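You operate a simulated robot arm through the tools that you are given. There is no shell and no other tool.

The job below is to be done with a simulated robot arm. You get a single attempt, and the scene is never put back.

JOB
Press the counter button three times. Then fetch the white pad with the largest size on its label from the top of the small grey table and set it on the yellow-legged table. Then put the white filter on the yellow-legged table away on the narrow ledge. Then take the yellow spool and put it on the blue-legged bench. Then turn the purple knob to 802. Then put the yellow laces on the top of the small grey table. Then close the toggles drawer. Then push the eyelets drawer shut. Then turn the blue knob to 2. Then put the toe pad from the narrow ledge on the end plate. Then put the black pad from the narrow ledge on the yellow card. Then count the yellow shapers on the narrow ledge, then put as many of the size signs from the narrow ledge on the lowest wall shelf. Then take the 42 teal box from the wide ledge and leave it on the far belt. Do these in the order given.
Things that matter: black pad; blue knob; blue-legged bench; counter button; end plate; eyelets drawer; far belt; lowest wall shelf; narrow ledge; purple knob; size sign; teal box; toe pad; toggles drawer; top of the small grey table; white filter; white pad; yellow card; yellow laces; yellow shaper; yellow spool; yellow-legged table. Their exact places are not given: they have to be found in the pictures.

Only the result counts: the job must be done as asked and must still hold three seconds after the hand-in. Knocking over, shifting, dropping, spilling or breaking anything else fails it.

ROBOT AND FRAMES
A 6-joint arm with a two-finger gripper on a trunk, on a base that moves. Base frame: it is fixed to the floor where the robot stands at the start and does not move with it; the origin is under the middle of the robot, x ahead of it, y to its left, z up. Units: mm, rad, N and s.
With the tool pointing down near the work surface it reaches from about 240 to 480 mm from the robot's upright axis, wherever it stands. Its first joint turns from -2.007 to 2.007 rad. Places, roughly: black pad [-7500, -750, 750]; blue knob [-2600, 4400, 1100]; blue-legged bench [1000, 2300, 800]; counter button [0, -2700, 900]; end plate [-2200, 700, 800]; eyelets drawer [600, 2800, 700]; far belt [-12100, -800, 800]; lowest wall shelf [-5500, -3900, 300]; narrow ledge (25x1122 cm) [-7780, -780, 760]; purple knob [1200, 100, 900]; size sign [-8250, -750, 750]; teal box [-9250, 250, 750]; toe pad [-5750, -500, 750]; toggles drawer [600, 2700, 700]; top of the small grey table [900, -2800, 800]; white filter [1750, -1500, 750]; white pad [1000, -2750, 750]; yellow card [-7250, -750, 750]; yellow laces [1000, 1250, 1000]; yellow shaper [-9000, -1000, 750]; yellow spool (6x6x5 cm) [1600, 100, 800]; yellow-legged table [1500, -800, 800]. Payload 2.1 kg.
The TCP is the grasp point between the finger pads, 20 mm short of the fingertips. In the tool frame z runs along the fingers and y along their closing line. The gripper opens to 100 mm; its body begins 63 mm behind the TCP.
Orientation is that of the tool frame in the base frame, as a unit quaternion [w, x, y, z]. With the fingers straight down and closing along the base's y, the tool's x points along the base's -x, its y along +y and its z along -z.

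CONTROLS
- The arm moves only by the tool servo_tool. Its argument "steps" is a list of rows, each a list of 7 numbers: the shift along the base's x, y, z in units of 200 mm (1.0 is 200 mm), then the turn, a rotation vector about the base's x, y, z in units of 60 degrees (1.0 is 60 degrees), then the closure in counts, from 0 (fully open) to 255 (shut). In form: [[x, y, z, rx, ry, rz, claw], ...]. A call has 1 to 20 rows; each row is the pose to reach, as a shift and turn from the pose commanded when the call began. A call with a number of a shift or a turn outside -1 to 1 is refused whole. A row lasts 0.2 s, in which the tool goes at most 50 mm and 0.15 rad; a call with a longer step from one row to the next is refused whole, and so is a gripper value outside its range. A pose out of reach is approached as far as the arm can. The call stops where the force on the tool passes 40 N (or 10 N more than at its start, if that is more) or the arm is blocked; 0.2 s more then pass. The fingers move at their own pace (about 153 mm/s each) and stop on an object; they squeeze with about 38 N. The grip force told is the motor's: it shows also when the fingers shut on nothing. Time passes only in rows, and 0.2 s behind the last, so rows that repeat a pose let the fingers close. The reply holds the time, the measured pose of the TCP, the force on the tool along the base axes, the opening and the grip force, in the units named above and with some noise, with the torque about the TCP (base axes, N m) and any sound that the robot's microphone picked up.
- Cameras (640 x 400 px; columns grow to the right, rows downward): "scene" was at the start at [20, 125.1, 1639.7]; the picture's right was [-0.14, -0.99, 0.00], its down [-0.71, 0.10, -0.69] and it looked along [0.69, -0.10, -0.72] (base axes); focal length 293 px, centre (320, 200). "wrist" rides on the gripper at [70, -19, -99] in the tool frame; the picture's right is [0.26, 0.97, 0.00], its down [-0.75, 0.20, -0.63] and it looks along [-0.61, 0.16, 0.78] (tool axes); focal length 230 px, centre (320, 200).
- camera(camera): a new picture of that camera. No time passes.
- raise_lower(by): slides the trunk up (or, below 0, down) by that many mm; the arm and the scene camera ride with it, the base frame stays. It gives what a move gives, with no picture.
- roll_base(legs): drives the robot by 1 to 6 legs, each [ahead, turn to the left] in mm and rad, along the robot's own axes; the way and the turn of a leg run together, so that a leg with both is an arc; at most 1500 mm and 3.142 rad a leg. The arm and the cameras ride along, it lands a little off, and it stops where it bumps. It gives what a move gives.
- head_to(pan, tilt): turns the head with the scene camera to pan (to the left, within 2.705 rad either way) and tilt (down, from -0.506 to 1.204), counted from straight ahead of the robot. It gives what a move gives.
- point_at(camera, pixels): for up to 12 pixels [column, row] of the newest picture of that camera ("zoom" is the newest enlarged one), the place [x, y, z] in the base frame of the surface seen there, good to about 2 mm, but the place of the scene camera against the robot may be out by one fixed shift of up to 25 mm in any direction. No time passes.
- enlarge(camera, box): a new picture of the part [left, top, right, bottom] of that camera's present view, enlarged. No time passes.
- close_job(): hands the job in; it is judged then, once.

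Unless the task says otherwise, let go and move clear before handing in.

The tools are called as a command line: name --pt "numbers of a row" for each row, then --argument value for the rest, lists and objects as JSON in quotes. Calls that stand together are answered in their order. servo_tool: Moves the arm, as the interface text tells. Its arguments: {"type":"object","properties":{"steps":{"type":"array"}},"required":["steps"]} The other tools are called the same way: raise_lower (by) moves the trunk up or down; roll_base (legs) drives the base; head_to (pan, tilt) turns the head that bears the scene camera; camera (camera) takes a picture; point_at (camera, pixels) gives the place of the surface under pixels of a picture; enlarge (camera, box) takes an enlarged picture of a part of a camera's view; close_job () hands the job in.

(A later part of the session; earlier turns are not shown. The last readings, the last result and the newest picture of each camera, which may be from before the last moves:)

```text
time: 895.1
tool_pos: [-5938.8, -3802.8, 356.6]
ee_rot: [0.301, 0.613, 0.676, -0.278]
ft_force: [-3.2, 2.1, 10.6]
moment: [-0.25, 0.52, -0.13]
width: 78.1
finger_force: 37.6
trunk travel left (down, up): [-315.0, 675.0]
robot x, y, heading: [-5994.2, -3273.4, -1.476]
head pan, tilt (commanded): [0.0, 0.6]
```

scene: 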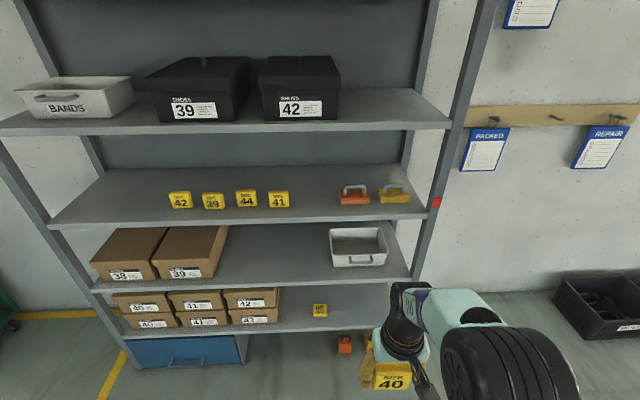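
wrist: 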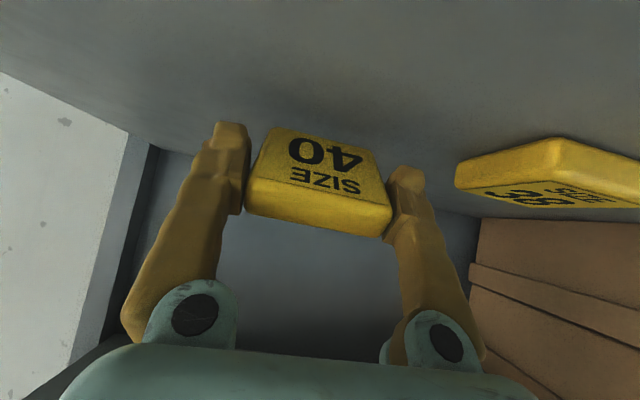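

servo_tool --pt "0 0 0.01 0 0 0 130" --pt "0 0 0.01 0 0 0 60" --pt "0 0 0.01 0 0 0 25" --pt "0 0 0.01 0 0 0 5" --pt "0 0 0.01 0 0 0 5" --pt "0 0 0.01 0 0 0 5"

camera --camera "wrist"

```text
time: 896.5
tool_pos: [-5938.9, -3804.2, 356.6]
ee_rot: [0.3, 0.613, 0.677, -0.275]
ft_force: [0.0, -0.3, -0.2]
moment: [-0.04, -0.01, 0.0]
width: 97.9
finger_force: 0.1
trunk travel left (down, up): [-315.0, 675.0]
robot x, y, heading: [-5992.8, -3270.5, -1.473]
head pan, tilt (commanded): [0.0, 0.6]
```

```text
taken
```

wrist: 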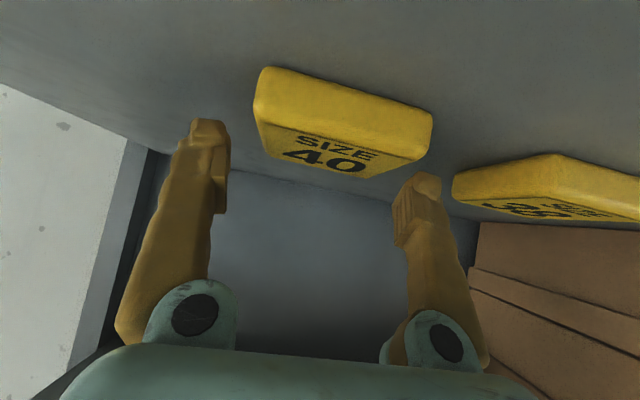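

Sign 40 lies flat next to sign 38. I'll withdraw the arm the same way and raise the trunk.

servo_tool --pt "0 0 0.08 0 0 0 5" --pt "0 0 0.2 0 0 0 5" --pt "-0.02 0.2 0.25 0 0 0 5" --pt "-0.04 0.4 0.33 0 0 0 5" --pt "-0.06 0.6 0.4 0 0 0 0" --pt "-0.06 0.6 0.4 0 0 0 0"

servo_tool --pt "-0.008 0.09 0.08 0.13 0.0125 0 0" --pt "-0.016 0.18 0.17 0.26 0.025 0 0" --pt "-0.024 0.28 0.26 0.39 0.0375 0 0" --pt "-0.032 0.38 0.35 0.52 0.05 0 0" --pt "-0.04 0.48 0.44 0.65 0.0625 0 0" --pt "-0.047 0.57 0.53 0.78 0.075 0 0" --pt "-0.047 0.57 0.53 0.8 0.077 0 0" --pt "-0.047 0.57 0.53 0.8 0.077 0 0"

roll_base --legs '[[-350, 0]]'

raise_lower --by 400

raise_lower --by 110

camera --camera "scene"

```text
time: 898.0
tool_pos: [-5951.9, -3684.8, 436.4]
ee_rot: [0.3, 0.613, 0.677, -0.275]
ft_force: [-0.7, -0.7, -0.5]
moment: [0.0, -0.01, 0.0]
width: 99.9
finger_force: 0.1
trunk travel left (down, up): [-315.0, 675.0]
robot x, y, heading: [-5993.7, -3271.7, -1.473]
head pan, tilt (commanded): [0.0, 0.6]
```

```text
time: 899.8
tool_pos: [-5960.6, -3569.8, 543.4]
ee_rot: [-0.002, 0.671, 0.742, 0.0]
ft_force: [0.9, 0.0, -0.2]
moment: [0.01, 0.01, 0.01]
width: 99.8
finger_force: 0.1
trunk travel left (down, up): [-315.0, 675.0]
robot x, y, heading: [-5995.0, -3274.1, -1.48]
head pan, tilt (commanded): [0.0, 0.6]
```

```text
time: 902.0
tool_pos: [-5992.8, -3221.9, 542.0]
ee_rot: [-0.002, 0.671, 0.742, 0.0]
ft_force: [-0.2, -0.6, -0.2]
moment: [-0.02, 0.01, 0.01]
width: 100.1
finger_force: 0.0
trunk travel left (down, up): [-315.0, 675.0]
robot x, y, heading: [-6026.3, -2925.2, -1.472]
head pan, tilt (commanded): [0.0, 0.6]
```

```text
time: 905.9
tool_pos: [-5993.8, -3221.5, 942.7]
ee_rot: [-0.002, 0.67, 0.742, 0.001]
ft_force: [0.3, -0.1, -0.5]
moment: [0.01, 0.0, 0.0]
width: 99.8
finger_force: 0.2
trunk travel left (down, up): [-715.0, 275.0]
robot x, y, heading: [-6028.2, -2925.9, -1.473]
head pan, tilt (commanded): [0.0, 0.6]
```

```text
time: 907.3
tool_pos: [-5993.2, -3222.2, 1053.0]
ee_rot: [-0.002, 0.67, 0.742, 0.0]
ft_force: [-0.3, 0.0, 0.4]
moment: [-0.01, -0.02, -0.02]
width: 100.0
finger_force: 0.0
trunk travel left (down, up): [-825.0, 165.0]
robot x, y, heading: [-6029.8, -2926.7, -1.477]
head pan, tilt (commanded): [0.0, 0.6]
```

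```text
taken
```

scene: 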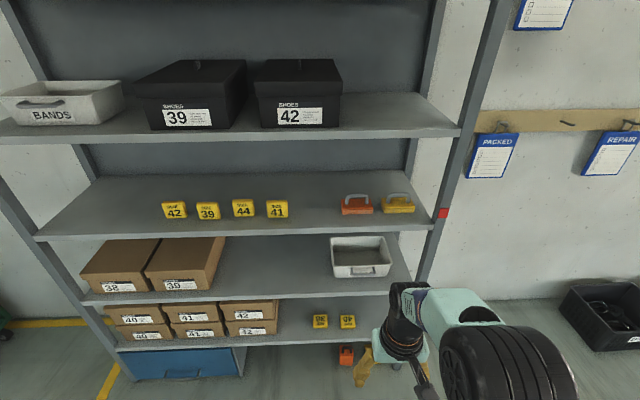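

Both signs (38 and 40) lie on the lowest board. Last: the 42 teal box on the wide (north) ledge. I'll drive west to the conveyor's far end to find a way round and look at the far belt.

roll_base --legs '[[0, -1.984], [1500, 0], [1500, 0], [0, 0.367], [1500, 0], [1500, 0]]'

head_to --pan -0.5 --tilt 0.3

camera --camera "scene"

```text
time: 941.7
tool_pos: [-12170.9, -2093.3, 1052.1]
ee_rot: [-0.001, 1.0, 0.021, 0.002]
ft_force: [-0.2, 0.0, -0.7]
moment: [0.01, 0.01, 0.02]
width: 99.9
finger_force: 0.1
trunk travel left (down, up): [-825.0, 165.0]
robot x, y, heading: [-11869.1, -2075.1, -3.102]
head pan, tilt (commanded): [0.0, 0.6]
```

```text
time: 942.6
tool_pos: [-12170.4, -2092.5, 1052.3]
ee_rot: [-0.001, 1.0, 0.021, 0.002]
ft_force: [0.2, 0.2, 0.2]
moment: [0.01, 0.0, -0.01]
width: 99.8
finger_force: 0.1
trunk travel left (down, up): [-825.0, 165.0]
robot x, y, heading: [-11870.9, -2077.2, -3.104]
head pan, tilt (commanded): [-0.499, 0.3]
```

```text
taken
```

scene: 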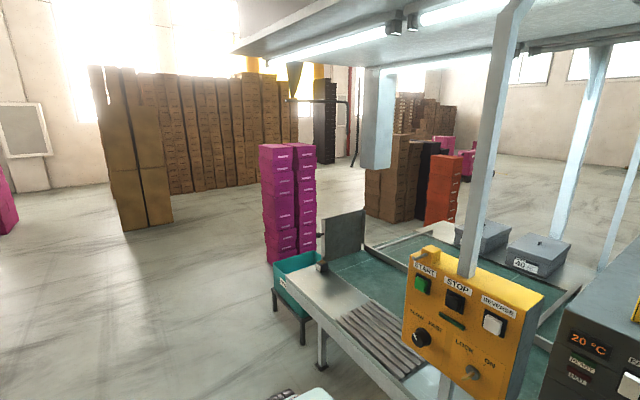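

The west end has a control box, the far belt behind it, a teal bin and pink stacks. I'll measure these to plan a route round the end.

point_at --camera "scene" --pixels '[[322, 362], [275, 305], [268, 262], [310, 255], [305, 345], [150, 228], [370, 225], [440, 222], [345, 240], [400, 245], [485, 245], [540, 260]]'

enlarge --camera "scene" --box '[250, 190, 600, 400]'

```text
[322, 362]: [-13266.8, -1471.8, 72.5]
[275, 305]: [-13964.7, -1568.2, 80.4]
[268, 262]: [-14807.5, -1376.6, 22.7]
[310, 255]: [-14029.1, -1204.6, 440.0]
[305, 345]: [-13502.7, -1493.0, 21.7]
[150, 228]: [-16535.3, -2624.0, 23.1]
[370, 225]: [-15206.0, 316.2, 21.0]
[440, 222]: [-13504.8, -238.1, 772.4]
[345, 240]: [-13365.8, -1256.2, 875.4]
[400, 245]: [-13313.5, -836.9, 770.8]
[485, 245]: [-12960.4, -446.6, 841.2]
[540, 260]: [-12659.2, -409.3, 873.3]
```

```text
1.83 times, centred on (425, 295) of scene
```

zoom: 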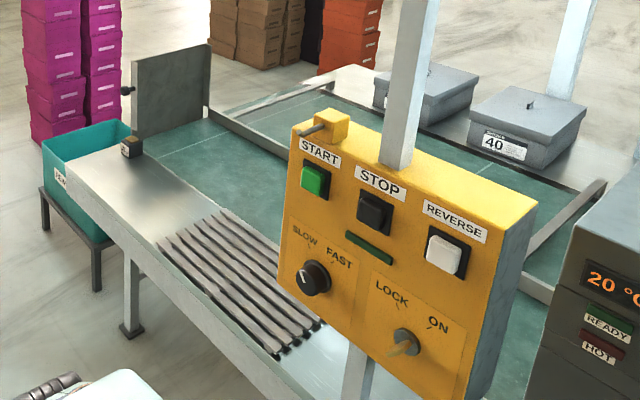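

roll_base --legs '[[1300, 0]]'

head_to --pan -0.6 --tilt 0.35

camera --camera "scene"

head_to --pan -1.5 --tilt 0.35

camera --camera "scene"

```text
time: 949.1
tool_pos: [-13464.7, -2127.3, 1053.2]
ee_rot: [-0.001, 1.0, 0.014, 0.001]
ft_force: [0.0, 0.1, 0.2]
moment: [-0.03, 0.01, -0.03]
width: 99.8
finger_force: 0.1
trunk travel left (down, up): [-825.0, 165.0]
robot x, y, heading: [-13164.9, -2113.1, -3.123]
head pan, tilt (commanded): [-0.499, 0.3]
```

```text
time: 949.8
tool_pos: [-13466.4, -2127.0, 1052.6]
ee_rot: [-0.001, 1.0, 0.013, 0.003]
ft_force: [0.2, 0.0, 0.2]
moment: [-0.02, 0.01, 0.04]
width: 100.1
finger_force: 0.1
trunk travel left (down, up): [-825.0, 165.0]
robot x, y, heading: [-13164.7, -2113.4, -3.122]
head pan, tilt (commanded): [-0.6, 0.351]
```

```text
taken
```

scene: 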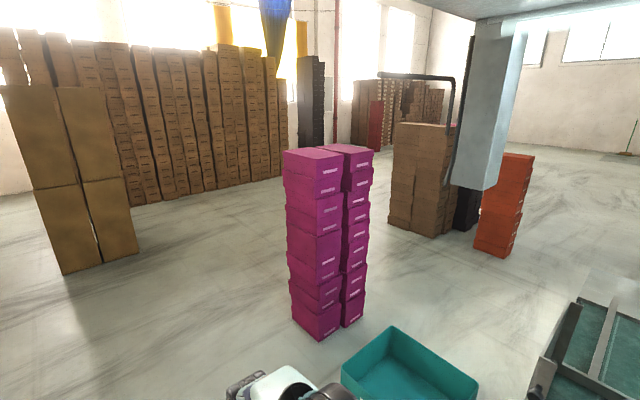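

```text
time: 951.0
tool_pos: [-13465.3, -2125.6, 1054.0]
ee_rot: [-0.001, 1.0, 0.013, 0.001]
ft_force: [0.7, -0.4, 0.0]
moment: [-0.02, 0.01, 0.0]
width: 100.1
finger_force: 0.0
trunk travel left (down, up): [-825.0, 165.0]
robot x, y, heading: [-13166.9, -2114.5, -3.118]
head pan, tilt (commanded): [-1.499, 0.351]
```

```text
taken
```

scene: 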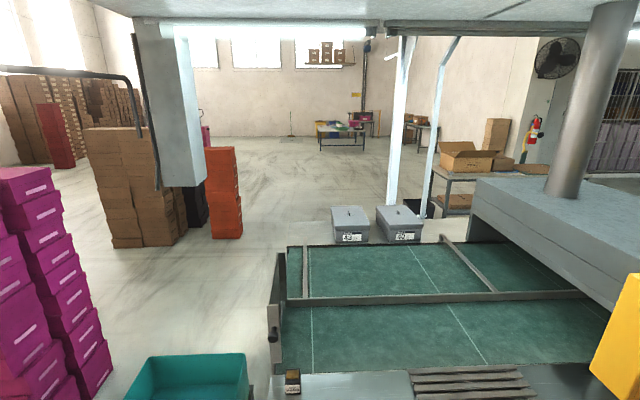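

point_at --camera "scene" --pixels '[[100, 395], [110, 345], [125, 248], [180, 240], [212, 238], [242, 236], [345, 240], [400, 238], [300, 248], [480, 300], [275, 370], [430, 217]]'

head_to --pan -0.6 --tilt 0.35

camera --camera "scene"

point_at --camera "scene" --pixels '[[318, 340], [293, 320], [365, 320], [345, 325], [65, 273], [137, 255], [390, 222], [432, 237], [475, 248], [510, 256], [460, 220], [545, 380]]'

```text
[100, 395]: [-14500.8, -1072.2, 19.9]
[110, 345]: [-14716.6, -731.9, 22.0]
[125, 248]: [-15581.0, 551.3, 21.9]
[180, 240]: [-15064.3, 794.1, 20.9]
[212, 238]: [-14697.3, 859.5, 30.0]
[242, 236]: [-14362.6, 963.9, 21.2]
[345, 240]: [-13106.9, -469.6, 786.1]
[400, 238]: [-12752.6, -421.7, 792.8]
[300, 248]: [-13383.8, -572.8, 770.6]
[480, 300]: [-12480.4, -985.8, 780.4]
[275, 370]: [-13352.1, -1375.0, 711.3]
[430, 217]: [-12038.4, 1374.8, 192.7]
```

```text
time: 952.2
tool_pos: [-13466.2, -2126.0, 1053.2]
ee_rot: [0.0, 1.0, 0.013, 0.002]
ft_force: [0.2, 0.4, -0.3]
moment: [-0.03, 0.0, 0.03]
width: 99.9
finger_force: 0.0
trunk travel left (down, up): [-825.0, 165.0]
robot x, y, heading: [-13169.7, -2111.2, -3.122]
head pan, tilt (commanded): [-0.6, 0.351]
```

```text
taken
```

scene: 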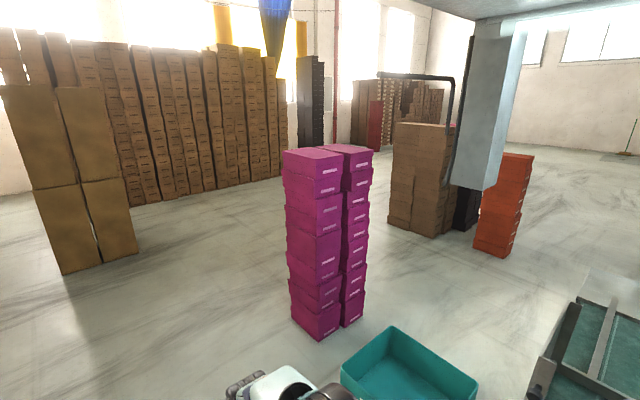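

```text
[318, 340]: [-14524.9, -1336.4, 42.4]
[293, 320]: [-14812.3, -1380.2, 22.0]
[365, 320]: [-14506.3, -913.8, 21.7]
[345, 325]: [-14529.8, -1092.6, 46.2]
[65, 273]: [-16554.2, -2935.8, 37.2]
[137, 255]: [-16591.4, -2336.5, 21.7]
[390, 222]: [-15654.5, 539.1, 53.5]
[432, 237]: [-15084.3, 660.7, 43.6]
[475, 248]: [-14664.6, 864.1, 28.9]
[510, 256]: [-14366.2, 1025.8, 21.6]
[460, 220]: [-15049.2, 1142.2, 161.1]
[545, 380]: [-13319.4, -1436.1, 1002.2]
```

A way round is open: west of the pink stack (x≈-14810 to -14525) and then east along the north side. I'll take it.

roll_base --legs '[[0, -0.129], [1050, 0], [1050, 0], [0, -1.494], [1500, 0]]'

head_to --pan -0.9 --tilt 0.35

camera --camera "scene"

```text
time: 973.9
tool_pos: [-15298.0, -100.0, 1052.7]
ee_rot: [0.0, 0.715, -0.699, 0.002]
ft_force: [-0.1, 0.2, 0.1]
moment: [0.01, -0.01, 0.04]
width: 100.1
finger_force: 0.0
trunk travel left (down, up): [-825.0, 165.0]
robot x, y, heading: [-15283.2, -401.2, 1.59]
head pan, tilt (commanded): [-0.6, 0.351]
```

```text
time: 974.7
tool_pos: [-15297.9, -99.1, 1052.2]
ee_rot: [0.0, 0.715, -0.699, 0.002]
ft_force: [-0.3, -0.5, 0.1]
moment: [0.0, 0.0, 0.03]
width: 100.1
finger_force: 0.1
trunk travel left (down, up): [-825.0, 165.0]
robot x, y, heading: [-15285.5, -393.6, 1.588]
head pan, tilt (commanded): [-0.901, 0.351]
```

```text
taken
```

scene: 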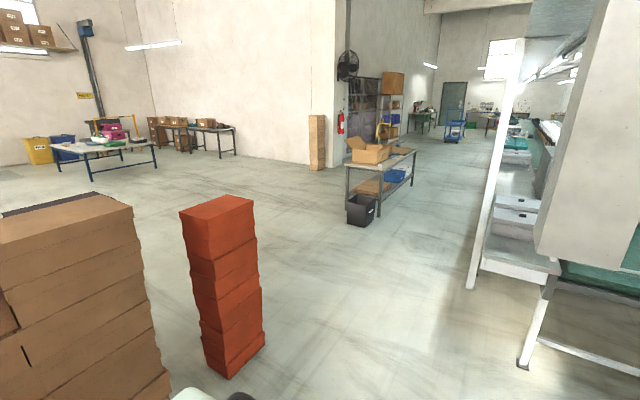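

point_at --camera "scene" --pixels '[[470, 288], [523, 365], [490, 265], [515, 165], [520, 145], [378, 215], [350, 222], [412, 185], [263, 345], [540, 262], [515, 218]]'

enlarge --camera "scene" --box '[440, 90, 600, 290]'

```text
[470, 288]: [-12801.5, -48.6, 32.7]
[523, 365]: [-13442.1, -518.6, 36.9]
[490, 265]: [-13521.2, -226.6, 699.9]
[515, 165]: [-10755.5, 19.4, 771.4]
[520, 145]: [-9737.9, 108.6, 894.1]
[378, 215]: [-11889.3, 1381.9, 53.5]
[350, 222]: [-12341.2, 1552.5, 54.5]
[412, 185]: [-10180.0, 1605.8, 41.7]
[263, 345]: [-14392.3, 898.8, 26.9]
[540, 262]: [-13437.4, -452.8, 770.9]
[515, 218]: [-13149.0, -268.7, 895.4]
```

```text
2.00 times, centred on (520, 190) of scene
```

zoom: 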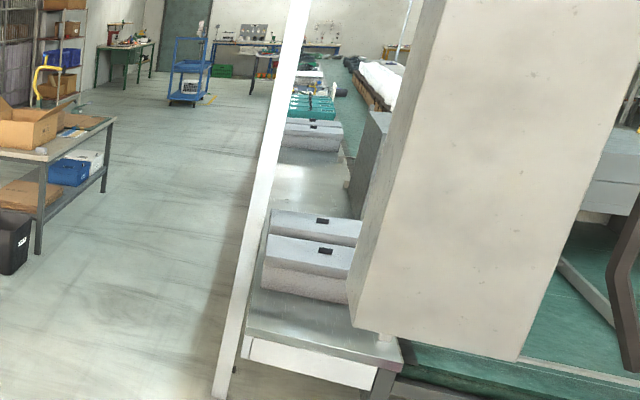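

The corridor along the north side is clear. I'll drive along it towards the teal boxes.

roll_base --legs '[[0, -1.25], [900, 0], [900, 0], [0, -0.19], [1500, 0], [1400, 0]]'

head_to --pan -0.3 --tilt 0.4

camera --camera "scene"

```text
time: 1001.1
tool_pos: [-10439.3, 667.9, 1052.6]
ee_rot: [-0.002, -0.079, 0.997, -0.001]
ft_force: [0.1, 0.1, 0.5]
moment: [-0.02, 0.0, -0.03]
width: 99.9
finger_force: 0.0
trunk travel left (down, up): [-825.0, 165.0]
robot x, y, heading: [-10734.0, 616.9, 0.153]
head pan, tilt (commanded): [-0.901, 0.351]
```

```text
time: 1002.1
tool_pos: [-10439.2, 666.4, 1052.6]
ee_rot: [-0.001, -0.078, 0.997, -0.002]
ft_force: [0.1, 0.9, 0.5]
moment: [-0.02, 0.0, -0.01]
width: 100.1
finger_force: 0.2
trunk travel left (down, up): [-825.0, 165.0]
robot x, y, heading: [-10732.0, 615.7, 0.155]
head pan, tilt (commanded): [-0.3, 0.4]
```

```text
taken
```

scene: 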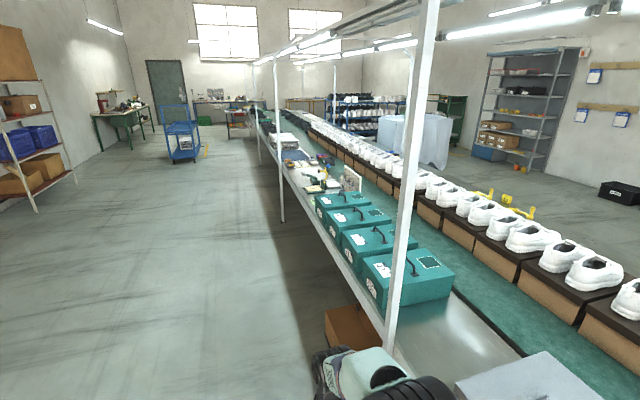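

enlarge --camera "scene" --box '[290, 170, 480, 330]'

point_at --camera "scene" --pixels '[[410, 275], [375, 300], [372, 245], [350, 225], [340, 205], [387, 365], [360, 308], [282, 218]]'

```text
2.50 times, centred on (385, 250) of scene
```

zoom: 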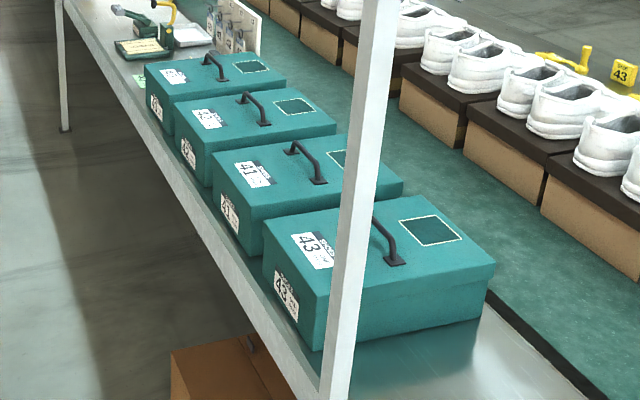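

```text
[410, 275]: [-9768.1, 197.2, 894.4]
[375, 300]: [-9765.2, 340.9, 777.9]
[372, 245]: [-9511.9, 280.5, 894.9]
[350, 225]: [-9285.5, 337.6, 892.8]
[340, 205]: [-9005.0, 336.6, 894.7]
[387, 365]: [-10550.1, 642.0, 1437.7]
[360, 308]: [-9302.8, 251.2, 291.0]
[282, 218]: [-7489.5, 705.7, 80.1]
```

roll_base --legs '[[0, 0.089], [1424, 0], [0, -1.664]]'

head_to --pan 0.0 --tilt 0.6

camera --camera "scene"

enlarge --camera "scene" --box '[150, 200, 550, 400]'

```text
time: 1013.7
tool_pos: [-9303.1, 661.6, 1052.9]
ee_rot: [-0.002, 0.654, 0.757, 0.0]
ft_force: [-0.1, 0.2, 0.0]
moment: [0.02, 0.0, -0.01]
width: 100.1
finger_force: 0.0
trunk travel left (down, up): [-825.0, 165.0]
robot x, y, heading: [-9351.2, 954.4, -1.427]
head pan, tilt (commanded): [-0.3, 0.4]
```

```text
time: 1014.5
tool_pos: [-9302.3, 660.7, 1052.9]
ee_rot: [-0.003, 0.654, 0.756, 0.0]
ft_force: [-0.3, -0.4, 0.0]
moment: [0.0, 0.0, 0.02]
width: 100.2
finger_force: 0.0
trunk travel left (down, up): [-825.0, 165.0]
robot x, y, heading: [-9349.2, 957.4, -1.428]
head pan, tilt (commanded): [0.0, 0.6]
```

```text
taken
```

scene: 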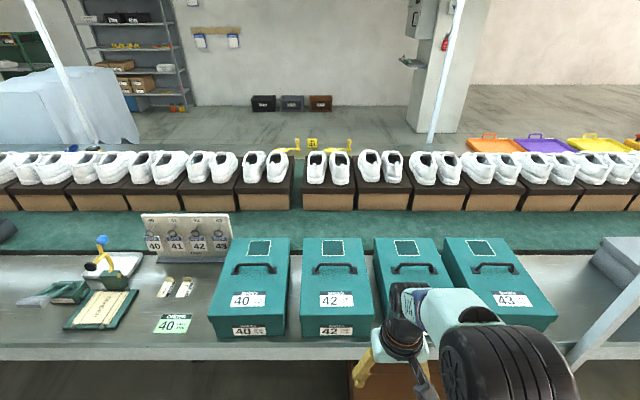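

```text
1.60 times, centred on (350, 300) of scene
```

zoom: 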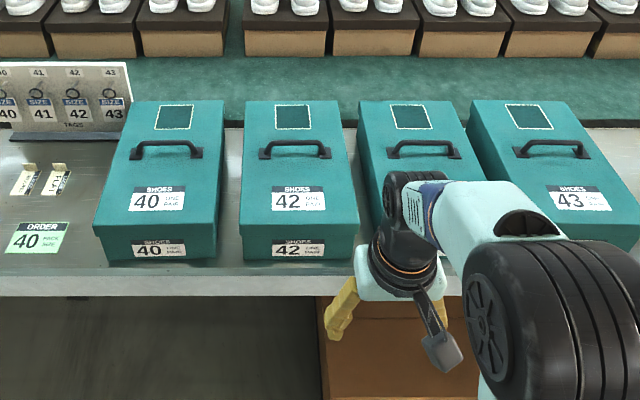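

The 42 teal box is second from the left at (335,285), with a black handle on its lid. I'll measure box, handle and ledge edges.

enlarge --camera "scene" --box '[285, 225, 395, 350]'

point_at --camera "zoom" --pixels '[[145, 150], [90, 150], [195, 145], [145, 165], [60, 50], [240, 50], [55, 280], [285, 280], [170, 300], [150, 200], [170, 345], [170, 390]]'

point_at --camera "scene" --pixels '[[295, 255], [295, 340], [200, 257], [190, 345], [560, 260], [575, 340], [600, 245]]'

```text
3.20 times, centred on (340, 288) of scene
```

zoom: 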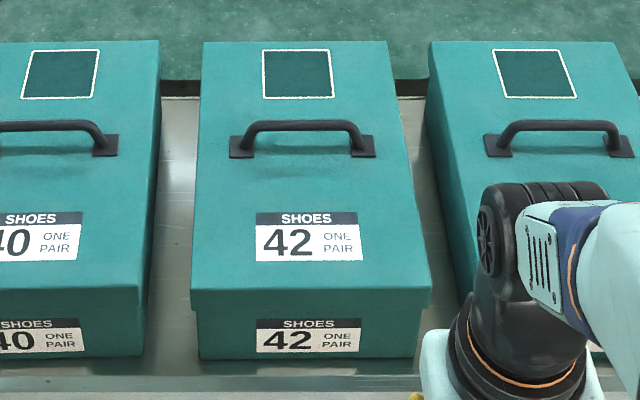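

```text
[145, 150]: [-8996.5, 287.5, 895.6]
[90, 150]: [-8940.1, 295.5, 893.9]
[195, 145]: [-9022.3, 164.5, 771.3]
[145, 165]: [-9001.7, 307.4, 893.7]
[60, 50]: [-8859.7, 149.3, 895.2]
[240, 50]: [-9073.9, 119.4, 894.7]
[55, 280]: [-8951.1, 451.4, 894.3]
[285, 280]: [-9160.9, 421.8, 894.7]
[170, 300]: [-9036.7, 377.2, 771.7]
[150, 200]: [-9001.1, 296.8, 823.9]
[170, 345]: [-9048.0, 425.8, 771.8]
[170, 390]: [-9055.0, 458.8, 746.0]
```

```text
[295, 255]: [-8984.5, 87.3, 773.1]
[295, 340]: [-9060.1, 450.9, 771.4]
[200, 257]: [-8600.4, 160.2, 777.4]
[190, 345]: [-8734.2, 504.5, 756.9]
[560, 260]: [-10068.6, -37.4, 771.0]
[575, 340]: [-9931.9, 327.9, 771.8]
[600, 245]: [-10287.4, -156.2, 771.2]
```

point_at --camera "zoom" --pixels '[[305, 125], [265, 125], [345, 126], [245, 148], [362, 148], [305, 145], [206, 48], [384, 46], [195, 285], [428, 285], [300, 230], [300, 330]]'

```text
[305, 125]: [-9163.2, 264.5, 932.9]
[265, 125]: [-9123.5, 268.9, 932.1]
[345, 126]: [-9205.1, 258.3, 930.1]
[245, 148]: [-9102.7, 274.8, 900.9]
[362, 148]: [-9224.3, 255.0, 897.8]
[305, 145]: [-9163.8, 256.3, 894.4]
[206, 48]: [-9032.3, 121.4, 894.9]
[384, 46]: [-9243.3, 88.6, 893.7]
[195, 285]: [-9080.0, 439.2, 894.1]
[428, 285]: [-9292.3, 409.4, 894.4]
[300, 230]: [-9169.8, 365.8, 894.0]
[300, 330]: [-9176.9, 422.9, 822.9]
```

The 42 box: lid about 213 x 322 mm, top z≈872; handle bar at (-9163,264), z≈905, running along the ledge. I'll drive up and grip the bar with the gripper turned a quarter.

roll_base --legs '[[0, 0.284], [300, 0], [0, -0.284]]'

servo_tool --pt "0 0 0.1 0 0 0.13 0" --pt "0 0 0.1 0 0 0.26 0" --pt "0 0 0.1 0 0 0.39 0" --pt "0 0 0.1 0 0 0.52 0" --pt "0 0 0.1 0 0 0.65 0" --pt "0 0 0.1 0 0 0.78 0" --pt "0 0 0.1 0 0 0.91 0" --pt "0 0 0.1 0 0 1.0 0"

servo_tool --pt "0 0 0 0 0 0.13 0" --pt "0 0 0 0 0 0.26 0" --pt "0 0 0 0 0 0.39 0" --pt "0 0 0 0 0 0.485 0" --pt "0 0 0 0 0 0.485 0"

camera --camera "wrist"

camera --camera "scene"

```text
time: 1017.6
tool_pos: [-9101.2, 420.1, 1052.6]
ee_rot: [-0.003, 0.542, 0.84, 0.0]
ft_force: [0.1, -1.6, -0.6]
moment: [0.03, -0.02, 0.0]
width: 100.1
finger_force: 0.0
trunk travel left (down, up): [-825.0, 165.0]
robot x, y, heading: [-9228.7, 694.6, -1.155]
head pan, tilt (commanded): [0.0, 0.6]
stopped in leg 2: the robot was blocked; the commanded pose is now the measured one
```

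```text
time: 1019.4
tool_pos: [-9102.1, 423.3, 1072.2]
ee_rot: [-0.002, 0.049, 0.999, -0.001]
ft_force: [-0.6, 0.4, -0.3]
moment: [0.0, -0.01, 0.02]
width: 99.9
finger_force: 0.0
trunk travel left (down, up): [-825.0, 165.0]
robot x, y, heading: [-9227.4, 696.7, -1.153]
head pan, tilt (commanded): [0.0, 0.6]
```

```text
time: 1020.6
tool_pos: [-9101.0, 421.8, 1071.9]
ee_rot: [-0.002, -0.203, 0.979, -0.001]
ft_force: [-0.6, -0.8, -0.5]
moment: [0.01, 0.03, -0.05]
width: 99.8
finger_force: 0.1
trunk travel left (down, up): [-825.0, 165.0]
robot x, y, heading: [-9226.5, 690.6, -1.158]
head pan, tilt (commanded): [0.0, 0.6]
```

```text
taken
```

wrist: 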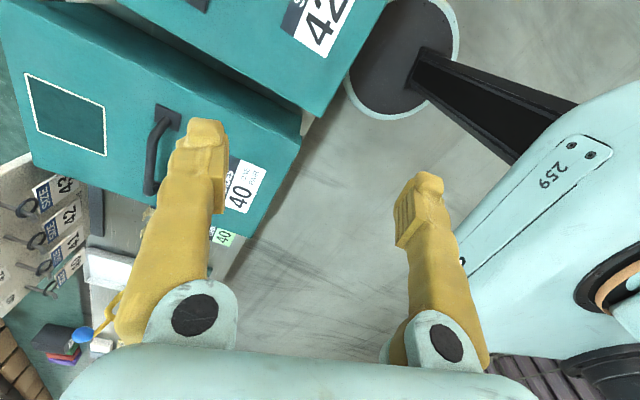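

```text
taken
```

scene: 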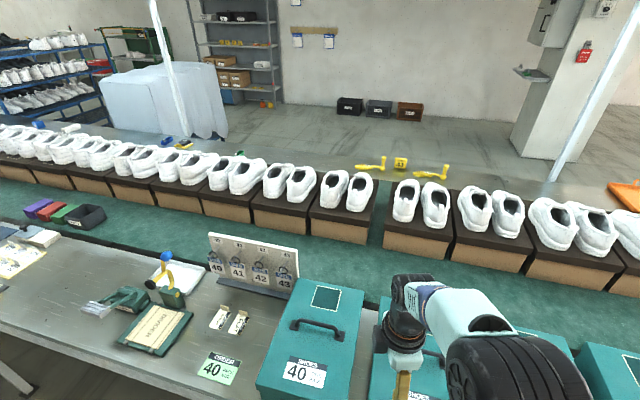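

The base was blocked about 15 mm short of its goal; maybe a carton stands under the ledge. I'll back off 40 mm and look down to see what it was.

roll_base --legs '[[-40, 0]]'

head_to --pan -0.4 --tilt 1.2

camera --camera "scene"

head_to --pan 0.6 --tilt 1.2

camera --camera "scene"

```text
time: 1021.5
tool_pos: [-9114.7, 452.0, 1070.3]
ee_rot: [-0.002, -0.201, 0.98, 0.003]
ft_force: [-0.1, -0.8, 0.1]
moment: [0.1, 0.02, 0.0]
width: 100.2
finger_force: 0.0
trunk travel left (down, up): [-825.0, 165.0]
robot x, y, heading: [-9244.4, 730.2, -1.15]
head pan, tilt (commanded): [0.0, 0.6]
```

```text
time: 1022.5
tool_pos: [-9118.2, 459.3, 1074.2]
ee_rot: [-0.001, -0.202, 0.979, -0.001]
ft_force: [-0.2, -0.6, -0.4]
moment: [0.01, -0.04, 0.01]
width: 100.0
finger_force: 0.0
trunk travel left (down, up): [-825.0, 165.0]
robot x, y, heading: [-9245.1, 733.2, -1.155]
head pan, tilt (commanded): [-0.4, 1.201]
```

```text
taken
```

scene: 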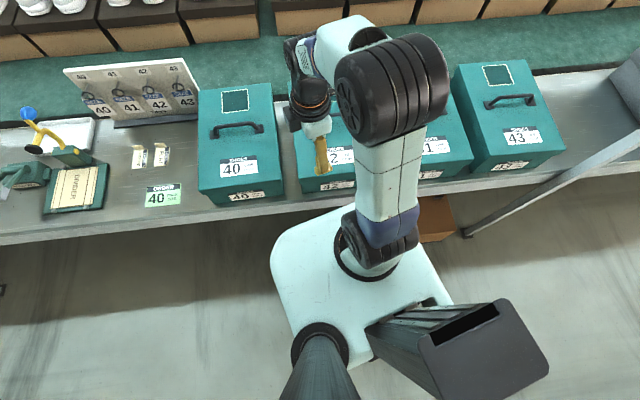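

```text
time: 1023.7
tool_pos: [-9118.9, 458.3, 1072.5]
ee_rot: [-0.001, -0.202, 0.979, -0.001]
ft_force: [0.3, 0.1, 0.1]
moment: [-0.01, 0.03, -0.01]
width: 99.8
finger_force: 0.2
trunk travel left (down, up): [-825.0, 165.0]
robot x, y, heading: [-9246.6, 725.8, -1.156]
head pan, tilt (commanded): [0.6, 1.201]
```

```text
taken
```

scene: 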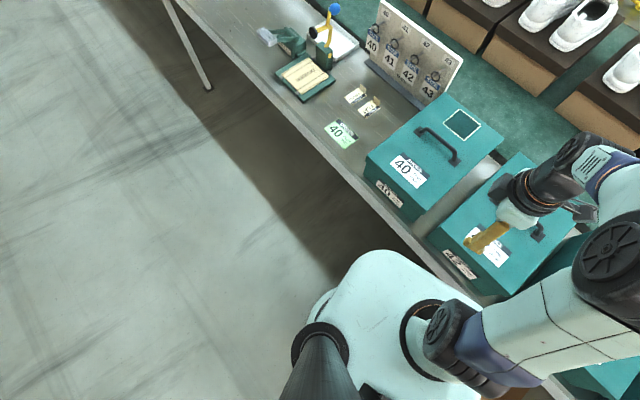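

head_to --pan -0.4 --tilt 1.2

camera --camera "scene"

point_at --camera "scene" --pixels '[[440, 210], [430, 225], [455, 215], [425, 240], [456, 238], [440, 200], [467, 235], [450, 238], [422, 200]]'

enlarge --camera "scene" --box '[400, 170, 500, 260]'

```text
time: 1025.0
tool_pos: [-9117.6, 458.5, 1072.6]
ee_rot: [-0.001, -0.201, 0.98, -0.001]
ft_force: [-0.1, -0.6, 0.3]
moment: [-0.02, 0.02, -0.02]
width: 100.1
finger_force: 0.1
trunk travel left (down, up): [-825.0, 165.0]
robot x, y, heading: [-9243.8, 730.1, -1.151]
head pan, tilt (commanded): [-0.4, 1.201]
```

```text
taken
```

scene: 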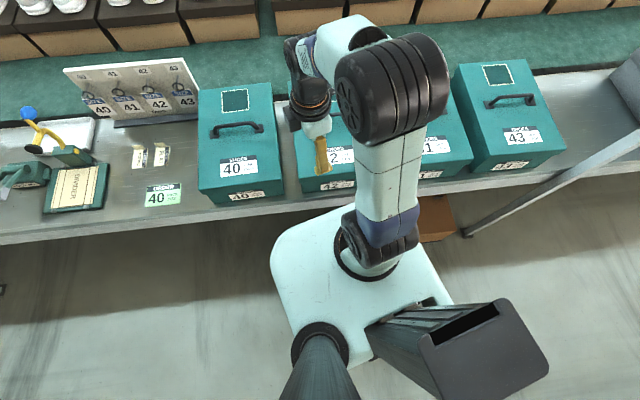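

```text
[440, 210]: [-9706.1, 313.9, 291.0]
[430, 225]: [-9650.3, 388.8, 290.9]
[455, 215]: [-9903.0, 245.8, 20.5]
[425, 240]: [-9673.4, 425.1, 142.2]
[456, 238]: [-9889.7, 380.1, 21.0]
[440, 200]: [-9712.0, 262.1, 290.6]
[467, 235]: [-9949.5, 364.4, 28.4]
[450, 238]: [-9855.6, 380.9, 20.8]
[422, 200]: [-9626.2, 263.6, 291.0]
```

```text
4.44 times, centred on (450, 215) of scene
```

zoom: 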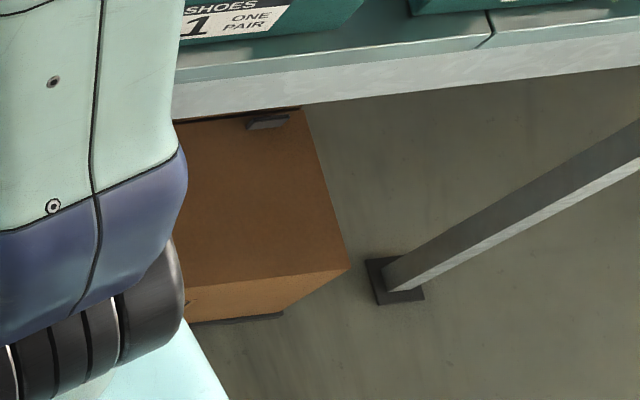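

A carton under the ledge (top z≈269) lies there; the base must have touched its corner. I'll move to (-9130,690), further from it, and face the box.

roll_base --legs '[[0, 0.815], [121, 0], [0, -1.09]]'

camera --camera "wrist"

head_to --pan -0.3 --tilt 0.9

camera --camera "scene"

```text
time: 1031.1
tool_pos: [-9082.2, 393.8, 1072.2]
ee_rot: [-0.001, -0.066, 0.998, 0.0]
ft_force: [0.7, 0.1, -0.6]
moment: [0.0, 0.04, -0.02]
width: 100.1
finger_force: 0.1
trunk travel left (down, up): [-825.0, 165.0]
robot x, y, heading: [-9133.1, 690.9, -1.428]
head pan, tilt (commanded): [-0.4, 1.201]
```

```text
taken
```

wrist: 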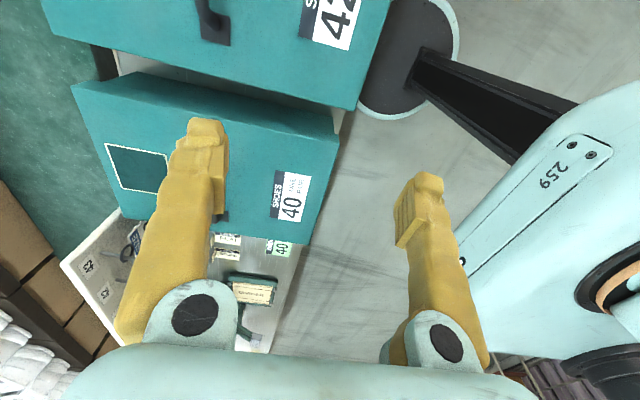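

```text
time: 1031.9
tool_pos: [-9082.0, 394.3, 1071.6]
ee_rot: [-0.002, -0.065, 0.998, -0.001]
ft_force: [0.7, 0.8, -1.0]
moment: [0.02, 0.0, 0.02]
width: 100.0
finger_force: 0.0
trunk travel left (down, up): [-825.0, 165.0]
robot x, y, heading: [-9128.8, 688.0, -1.427]
head pan, tilt (commanded): [-0.3, 0.901]
```

```text
taken
```

scene: 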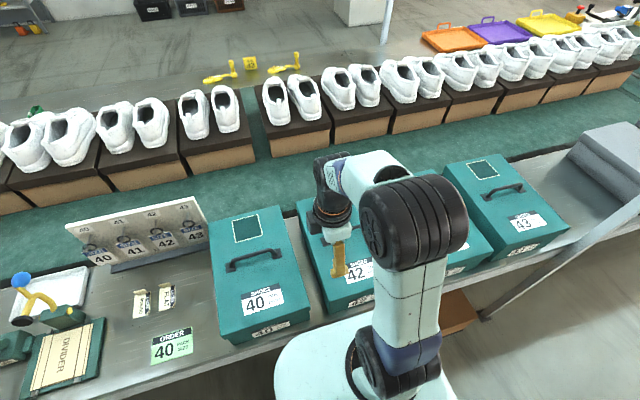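

I'll bring the wrist camera to see the 42 handle (the camera now looks east), moving the tool west of it.

servo_tool --pt "-0.19 -0.13 0 0 0 0 0" --pt "-0.38 -0.26 0 0 0 0 0" --pt "-0.57 -0.39 0 0 0 0 0" --pt "-0.76 -0.52 0 0 0 0 0" --pt "-0.85 -0.63 0 0 0 0 0" --pt "-0.85 -0.63 0 0 0 0 0"

camera --camera "wrist"

```text
time: 1033.3
tool_pos: [-9253.0, 268.9, 1072.3]
ee_rot: [-0.002, -0.066, 0.998, -0.001]
ft_force: [-1.2, 0.0, 0.3]
moment: [0.01, 0.02, -0.02]
width: 99.9
finger_force: 0.1
trunk travel left (down, up): [-825.0, 165.0]
robot x, y, heading: [-9129.5, 688.0, -1.432]
head pan, tilt (commanded): [-0.3, 0.901]
```

```text
taken
```

wrist: 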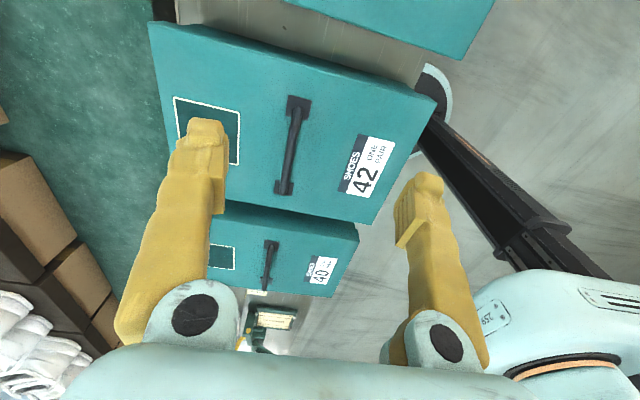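

enlarge --camera "wrist" --box '[250, 80, 340, 210]'

point_at --camera "wrist" --pixels '[[297, 112], [292, 145], [286, 178], [299, 100], [284, 190], [310, 145], [275, 145]]'

```text
3.08 times, centred on (295, 145) of wrist
```

zoom: 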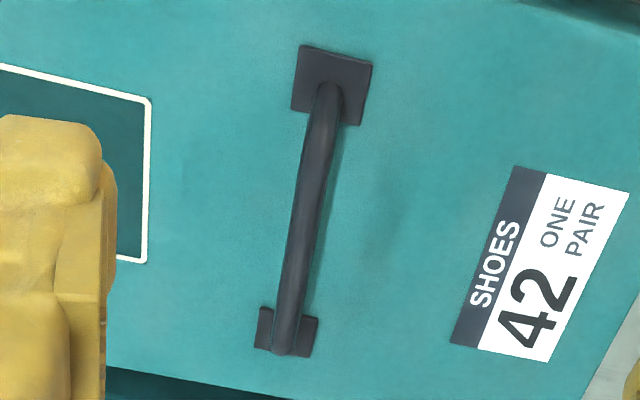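

```text
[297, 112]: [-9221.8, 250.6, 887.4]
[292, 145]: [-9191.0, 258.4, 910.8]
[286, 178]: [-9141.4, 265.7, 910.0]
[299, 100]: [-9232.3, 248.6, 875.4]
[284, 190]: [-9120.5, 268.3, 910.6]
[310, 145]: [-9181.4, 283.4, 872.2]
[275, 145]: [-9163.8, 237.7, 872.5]
```

Handle bar: centre (-9165,262), top z≈910.5, lid z≈872. I'll move over it, lower so the fingers straddle the bar and close.

servo_tool --pt "0.2 -0.015 -0.1 0 0 0 40" --pt "0.4 -0.03 -0.2 0 0 0 80" --pt "0.44 -0.034 -0.4 0 0 0 102" --pt "0.44 -0.034 -0.55 0 0 0 102" --pt "0.44 -0.034 -0.62 0 0 0 102" --pt "0.44 -0.034 -0.62 0 0 0 102"

camera --camera "wrist"

enlarge --camera "wrist" --box '[200, 50, 440, 260]'

```text
time: 1034.7
tool_pos: [-9165.2, 261.7, 948.8]
ee_rot: [-0.002, -0.065, 0.998, -0.001]
ft_force: [-0.4, -0.3, 0.7]
moment: [-0.03, 0.02, 0.01]
width: 60.1
finger_force: 0.0
trunk travel left (down, up): [-825.0, 165.0]
robot x, y, heading: [-9131.8, 691.1, -1.434]
head pan, tilt (commanded): [-0.3, 0.901]
```

```text
taken
```

wrist: 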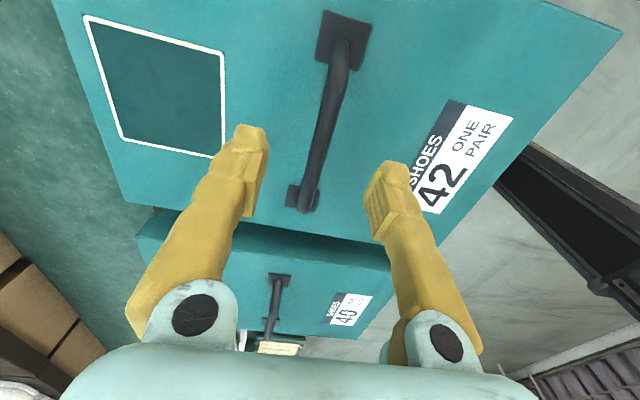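

```text
1.90 times, centred on (320, 155) of wrist
```

zoom: 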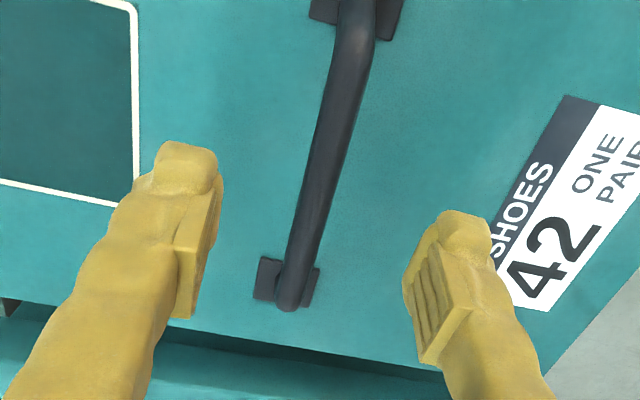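

The bar runs centrally between the fingers. Lowering and closing.

servo_tool --pt "0 0 -0.1 0 0 0 102" --pt "0 0 -0.2 0 0 0 102" --pt "0 0 -0.232 0 0 0 102" --pt "0 0 -0.232 0 0 0 150" --pt "0 0 -0.232 0 0 0 200" --pt "0 0 -0.232 0 0 0 255" --pt "0 0 -0.232 0 0 0 255" --pt "0 0 -0.232 0 0 0 255"

camera --camera "wrist"

```text
time: 1036.5
tool_pos: [-9165.4, 260.5, 900.8]
ee_rot: [-0.001, -0.065, 0.998, -0.001]
ft_force: [0.2, 0.4, -1.1]
moment: [0.0, -0.04, 0.07]
width: 6.2
finger_force: 30.9
trunk travel left (down, up): [-825.0, 165.0]
robot x, y, heading: [-9131.1, 690.5, -1.433]
head pan, tilt (commanded): [-0.3, 0.901]
```

```text
taken
```

wrist: 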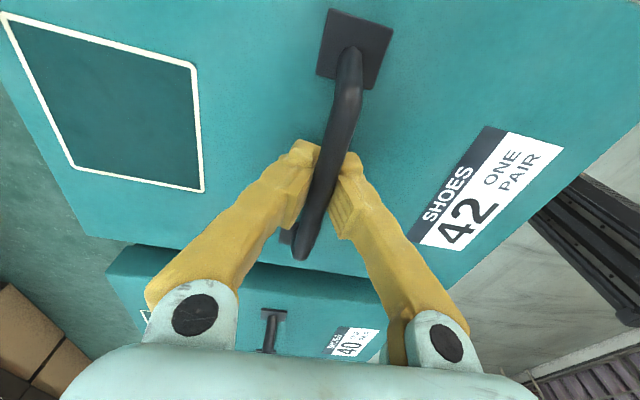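

The fingers have closed around the bar (6 mm). I'll lift slightly and check the load.

servo_tool --pt "0 0 0.04 0 0 0 255" --pt "0 0 0.08 0 0 0 255" --pt "0 0 0.12 0 0 0 255" --pt "0 0 0.2 0 0 0 255" --pt "0 0 0.2 0 0 0 255"

camera --camera "wrist"

camera --camera "scene"

```text
time: 1037.7
tool_pos: [-9164.1, 261.2, 941.6]
ee_rot: [-0.002, -0.066, 0.998, -0.001]
ft_force: [-0.4, 0.3, -8.7]
moment: [0.0, 0.02, -0.01]
width: 5.7
finger_force: 30.4
trunk travel left (down, up): [-825.0, 165.0]
robot x, y, heading: [-9128.9, 688.9, -1.426]
head pan, tilt (commanded): [-0.3, 0.901]
```

```text
taken
```

wrist: 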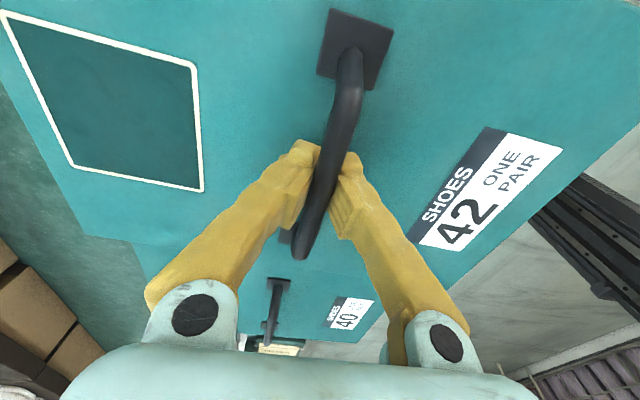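

```text
taken
```

scene: 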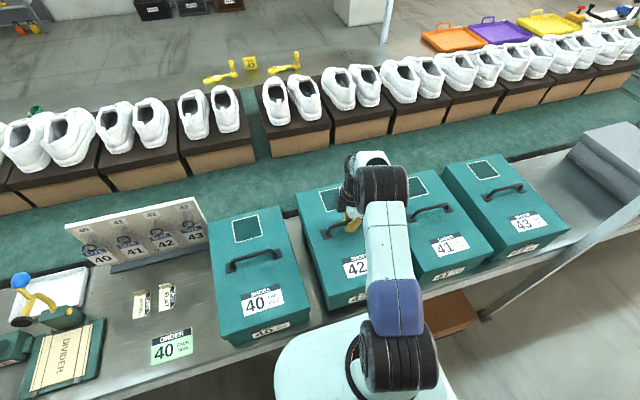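

The box hangs level (8.7 N). I'll lift it well above its neighbours.

servo_tool --pt "0 0 0.12 0 0 0 255" --pt "0 0 0.24 0 0 0 255" --pt "0 0 0.36 0 0 0 255" --pt "0 0 0.48 0 0 0 255" --pt "0 0 0.6 0 0 0 255" --pt "0 0 0.72 0 0 0 255" --pt "0 0 0.8 0 0 0 255" --pt "0 0 0.8 0 0 0 255"

servo_tool --pt "0 0 0 0 0 -0.06 255" --pt "0 0 0 0 0 -0.14 255" --pt "0 0 0 0 0 -0.22 255" --pt "0 0 0 0 0 -0.3 255" --pt "0 0 0 0 0 -0.38 255" --pt "0 0 0 0 0 -0.46 255" --pt "0 0 0 0 0 -0.54 255" --pt "0 0 0 0 0 -0.62 255" --pt "0 0 0 0 0 -0.7 255" --pt "0 0 0 0 0 -0.78 255" --pt "0 0 0 0 0 -0.86 255" --pt "0 0 0 0 0 -0.94 255" --pt "0 0 0 0 0 -1.0 255" --pt "0 0 0 0 0 -1.0 255"

camera --camera "wrist"

camera --camera "scene"

```text
time: 1039.5
tool_pos: [-9165.2, 260.6, 1101.7]
ee_rot: [-0.002, -0.065, 0.998, 0.0]
ft_force: [-0.1, 0.3, -8.7]
moment: [-0.01, 0.04, -0.02]
width: 6.3
finger_force: 30.5
trunk travel left (down, up): [-825.0, 165.0]
robot x, y, heading: [-9132.8, 688.0, -1.431]
head pan, tilt (commanded): [-0.3, 0.901]
```

```text
time: 1042.5
tool_pos: [-9164.9, 260.4, 1102.0]
ee_rot: [-0.001, 0.442, 0.897, 0.001]
ft_force: [0.3, 0.5, -8.3]
moment: [0.0, 0.02, -0.03]
width: 5.9
finger_force: 30.9
trunk travel left (down, up): [-825.0, 165.0]
robot x, y, heading: [-9128.8, 687.0, -1.426]
head pan, tilt (commanded): [-0.3, 0.901]
```

```text
taken
```

wrist: 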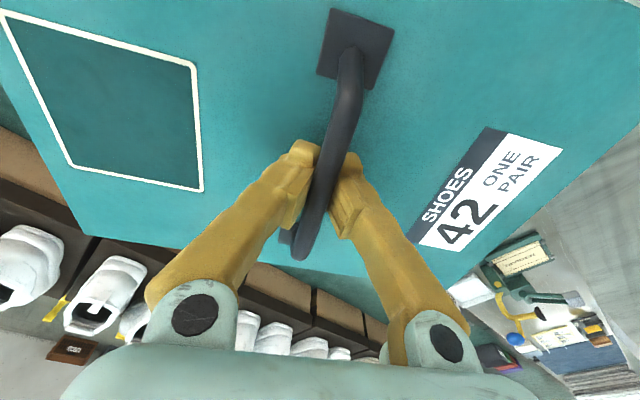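

```text
taken
```

scene: 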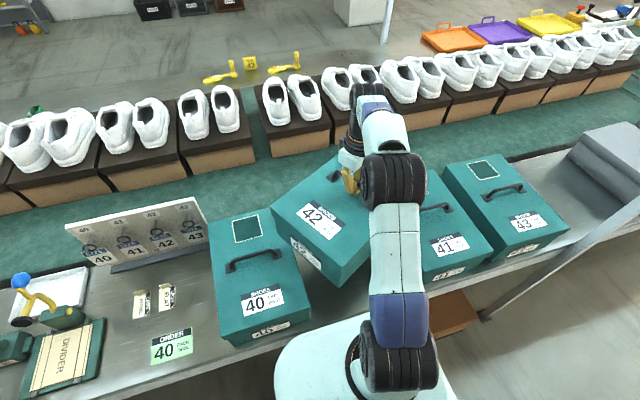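

The box turns along with the gripper. I'll complete the quarter turn and bring it a bit closer.

servo_tool --pt "0 0 0 0 0 -0.08 255" --pt "0 0 0 0 0 -0.16 255" --pt "0 0 0 0 0 -0.24 255" --pt "0 0.05 0 0 0 -0.32 255" --pt "0 0.12 0 0 0 -0.4 255" --pt "0.01 0.2 0 0 0 -0.49 255" --pt "0.02 0.3 0 0 0 -0.49 255" --pt "0.03 0.35 0 0 0 -0.49 255" --pt "0.03 0.35 0 0 0 -0.49 255"

camera --camera "scene"

camera --camera "wrist"

```text
time: 1044.5
tool_pos: [-9159.1, 330.8, 1102.1]
ee_rot: [-0.001, 0.656, 0.755, 0.0]
ft_force: [0.3, 0.2, -8.8]
moment: [0.04, -0.01, 0.01]
width: 5.9
finger_force: 30.1
trunk travel left (down, up): [-825.0, 165.0]
robot x, y, heading: [-9129.4, 688.7, -1.43]
head pan, tilt (commanded): [-0.3, 0.901]
```

```text
taken
```

scene: 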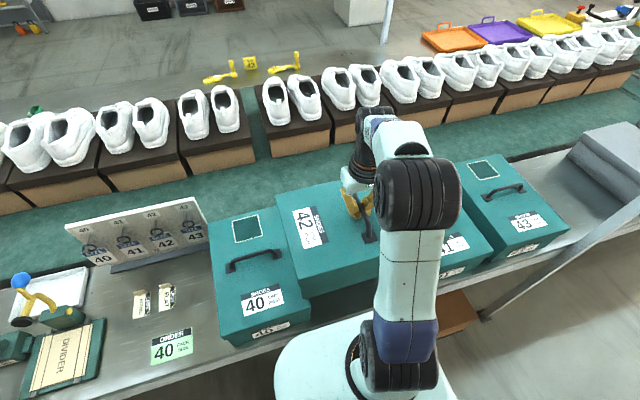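

```text
taken
```

wrist: 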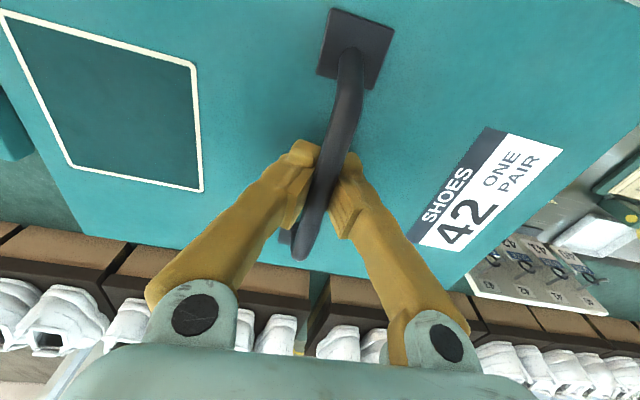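

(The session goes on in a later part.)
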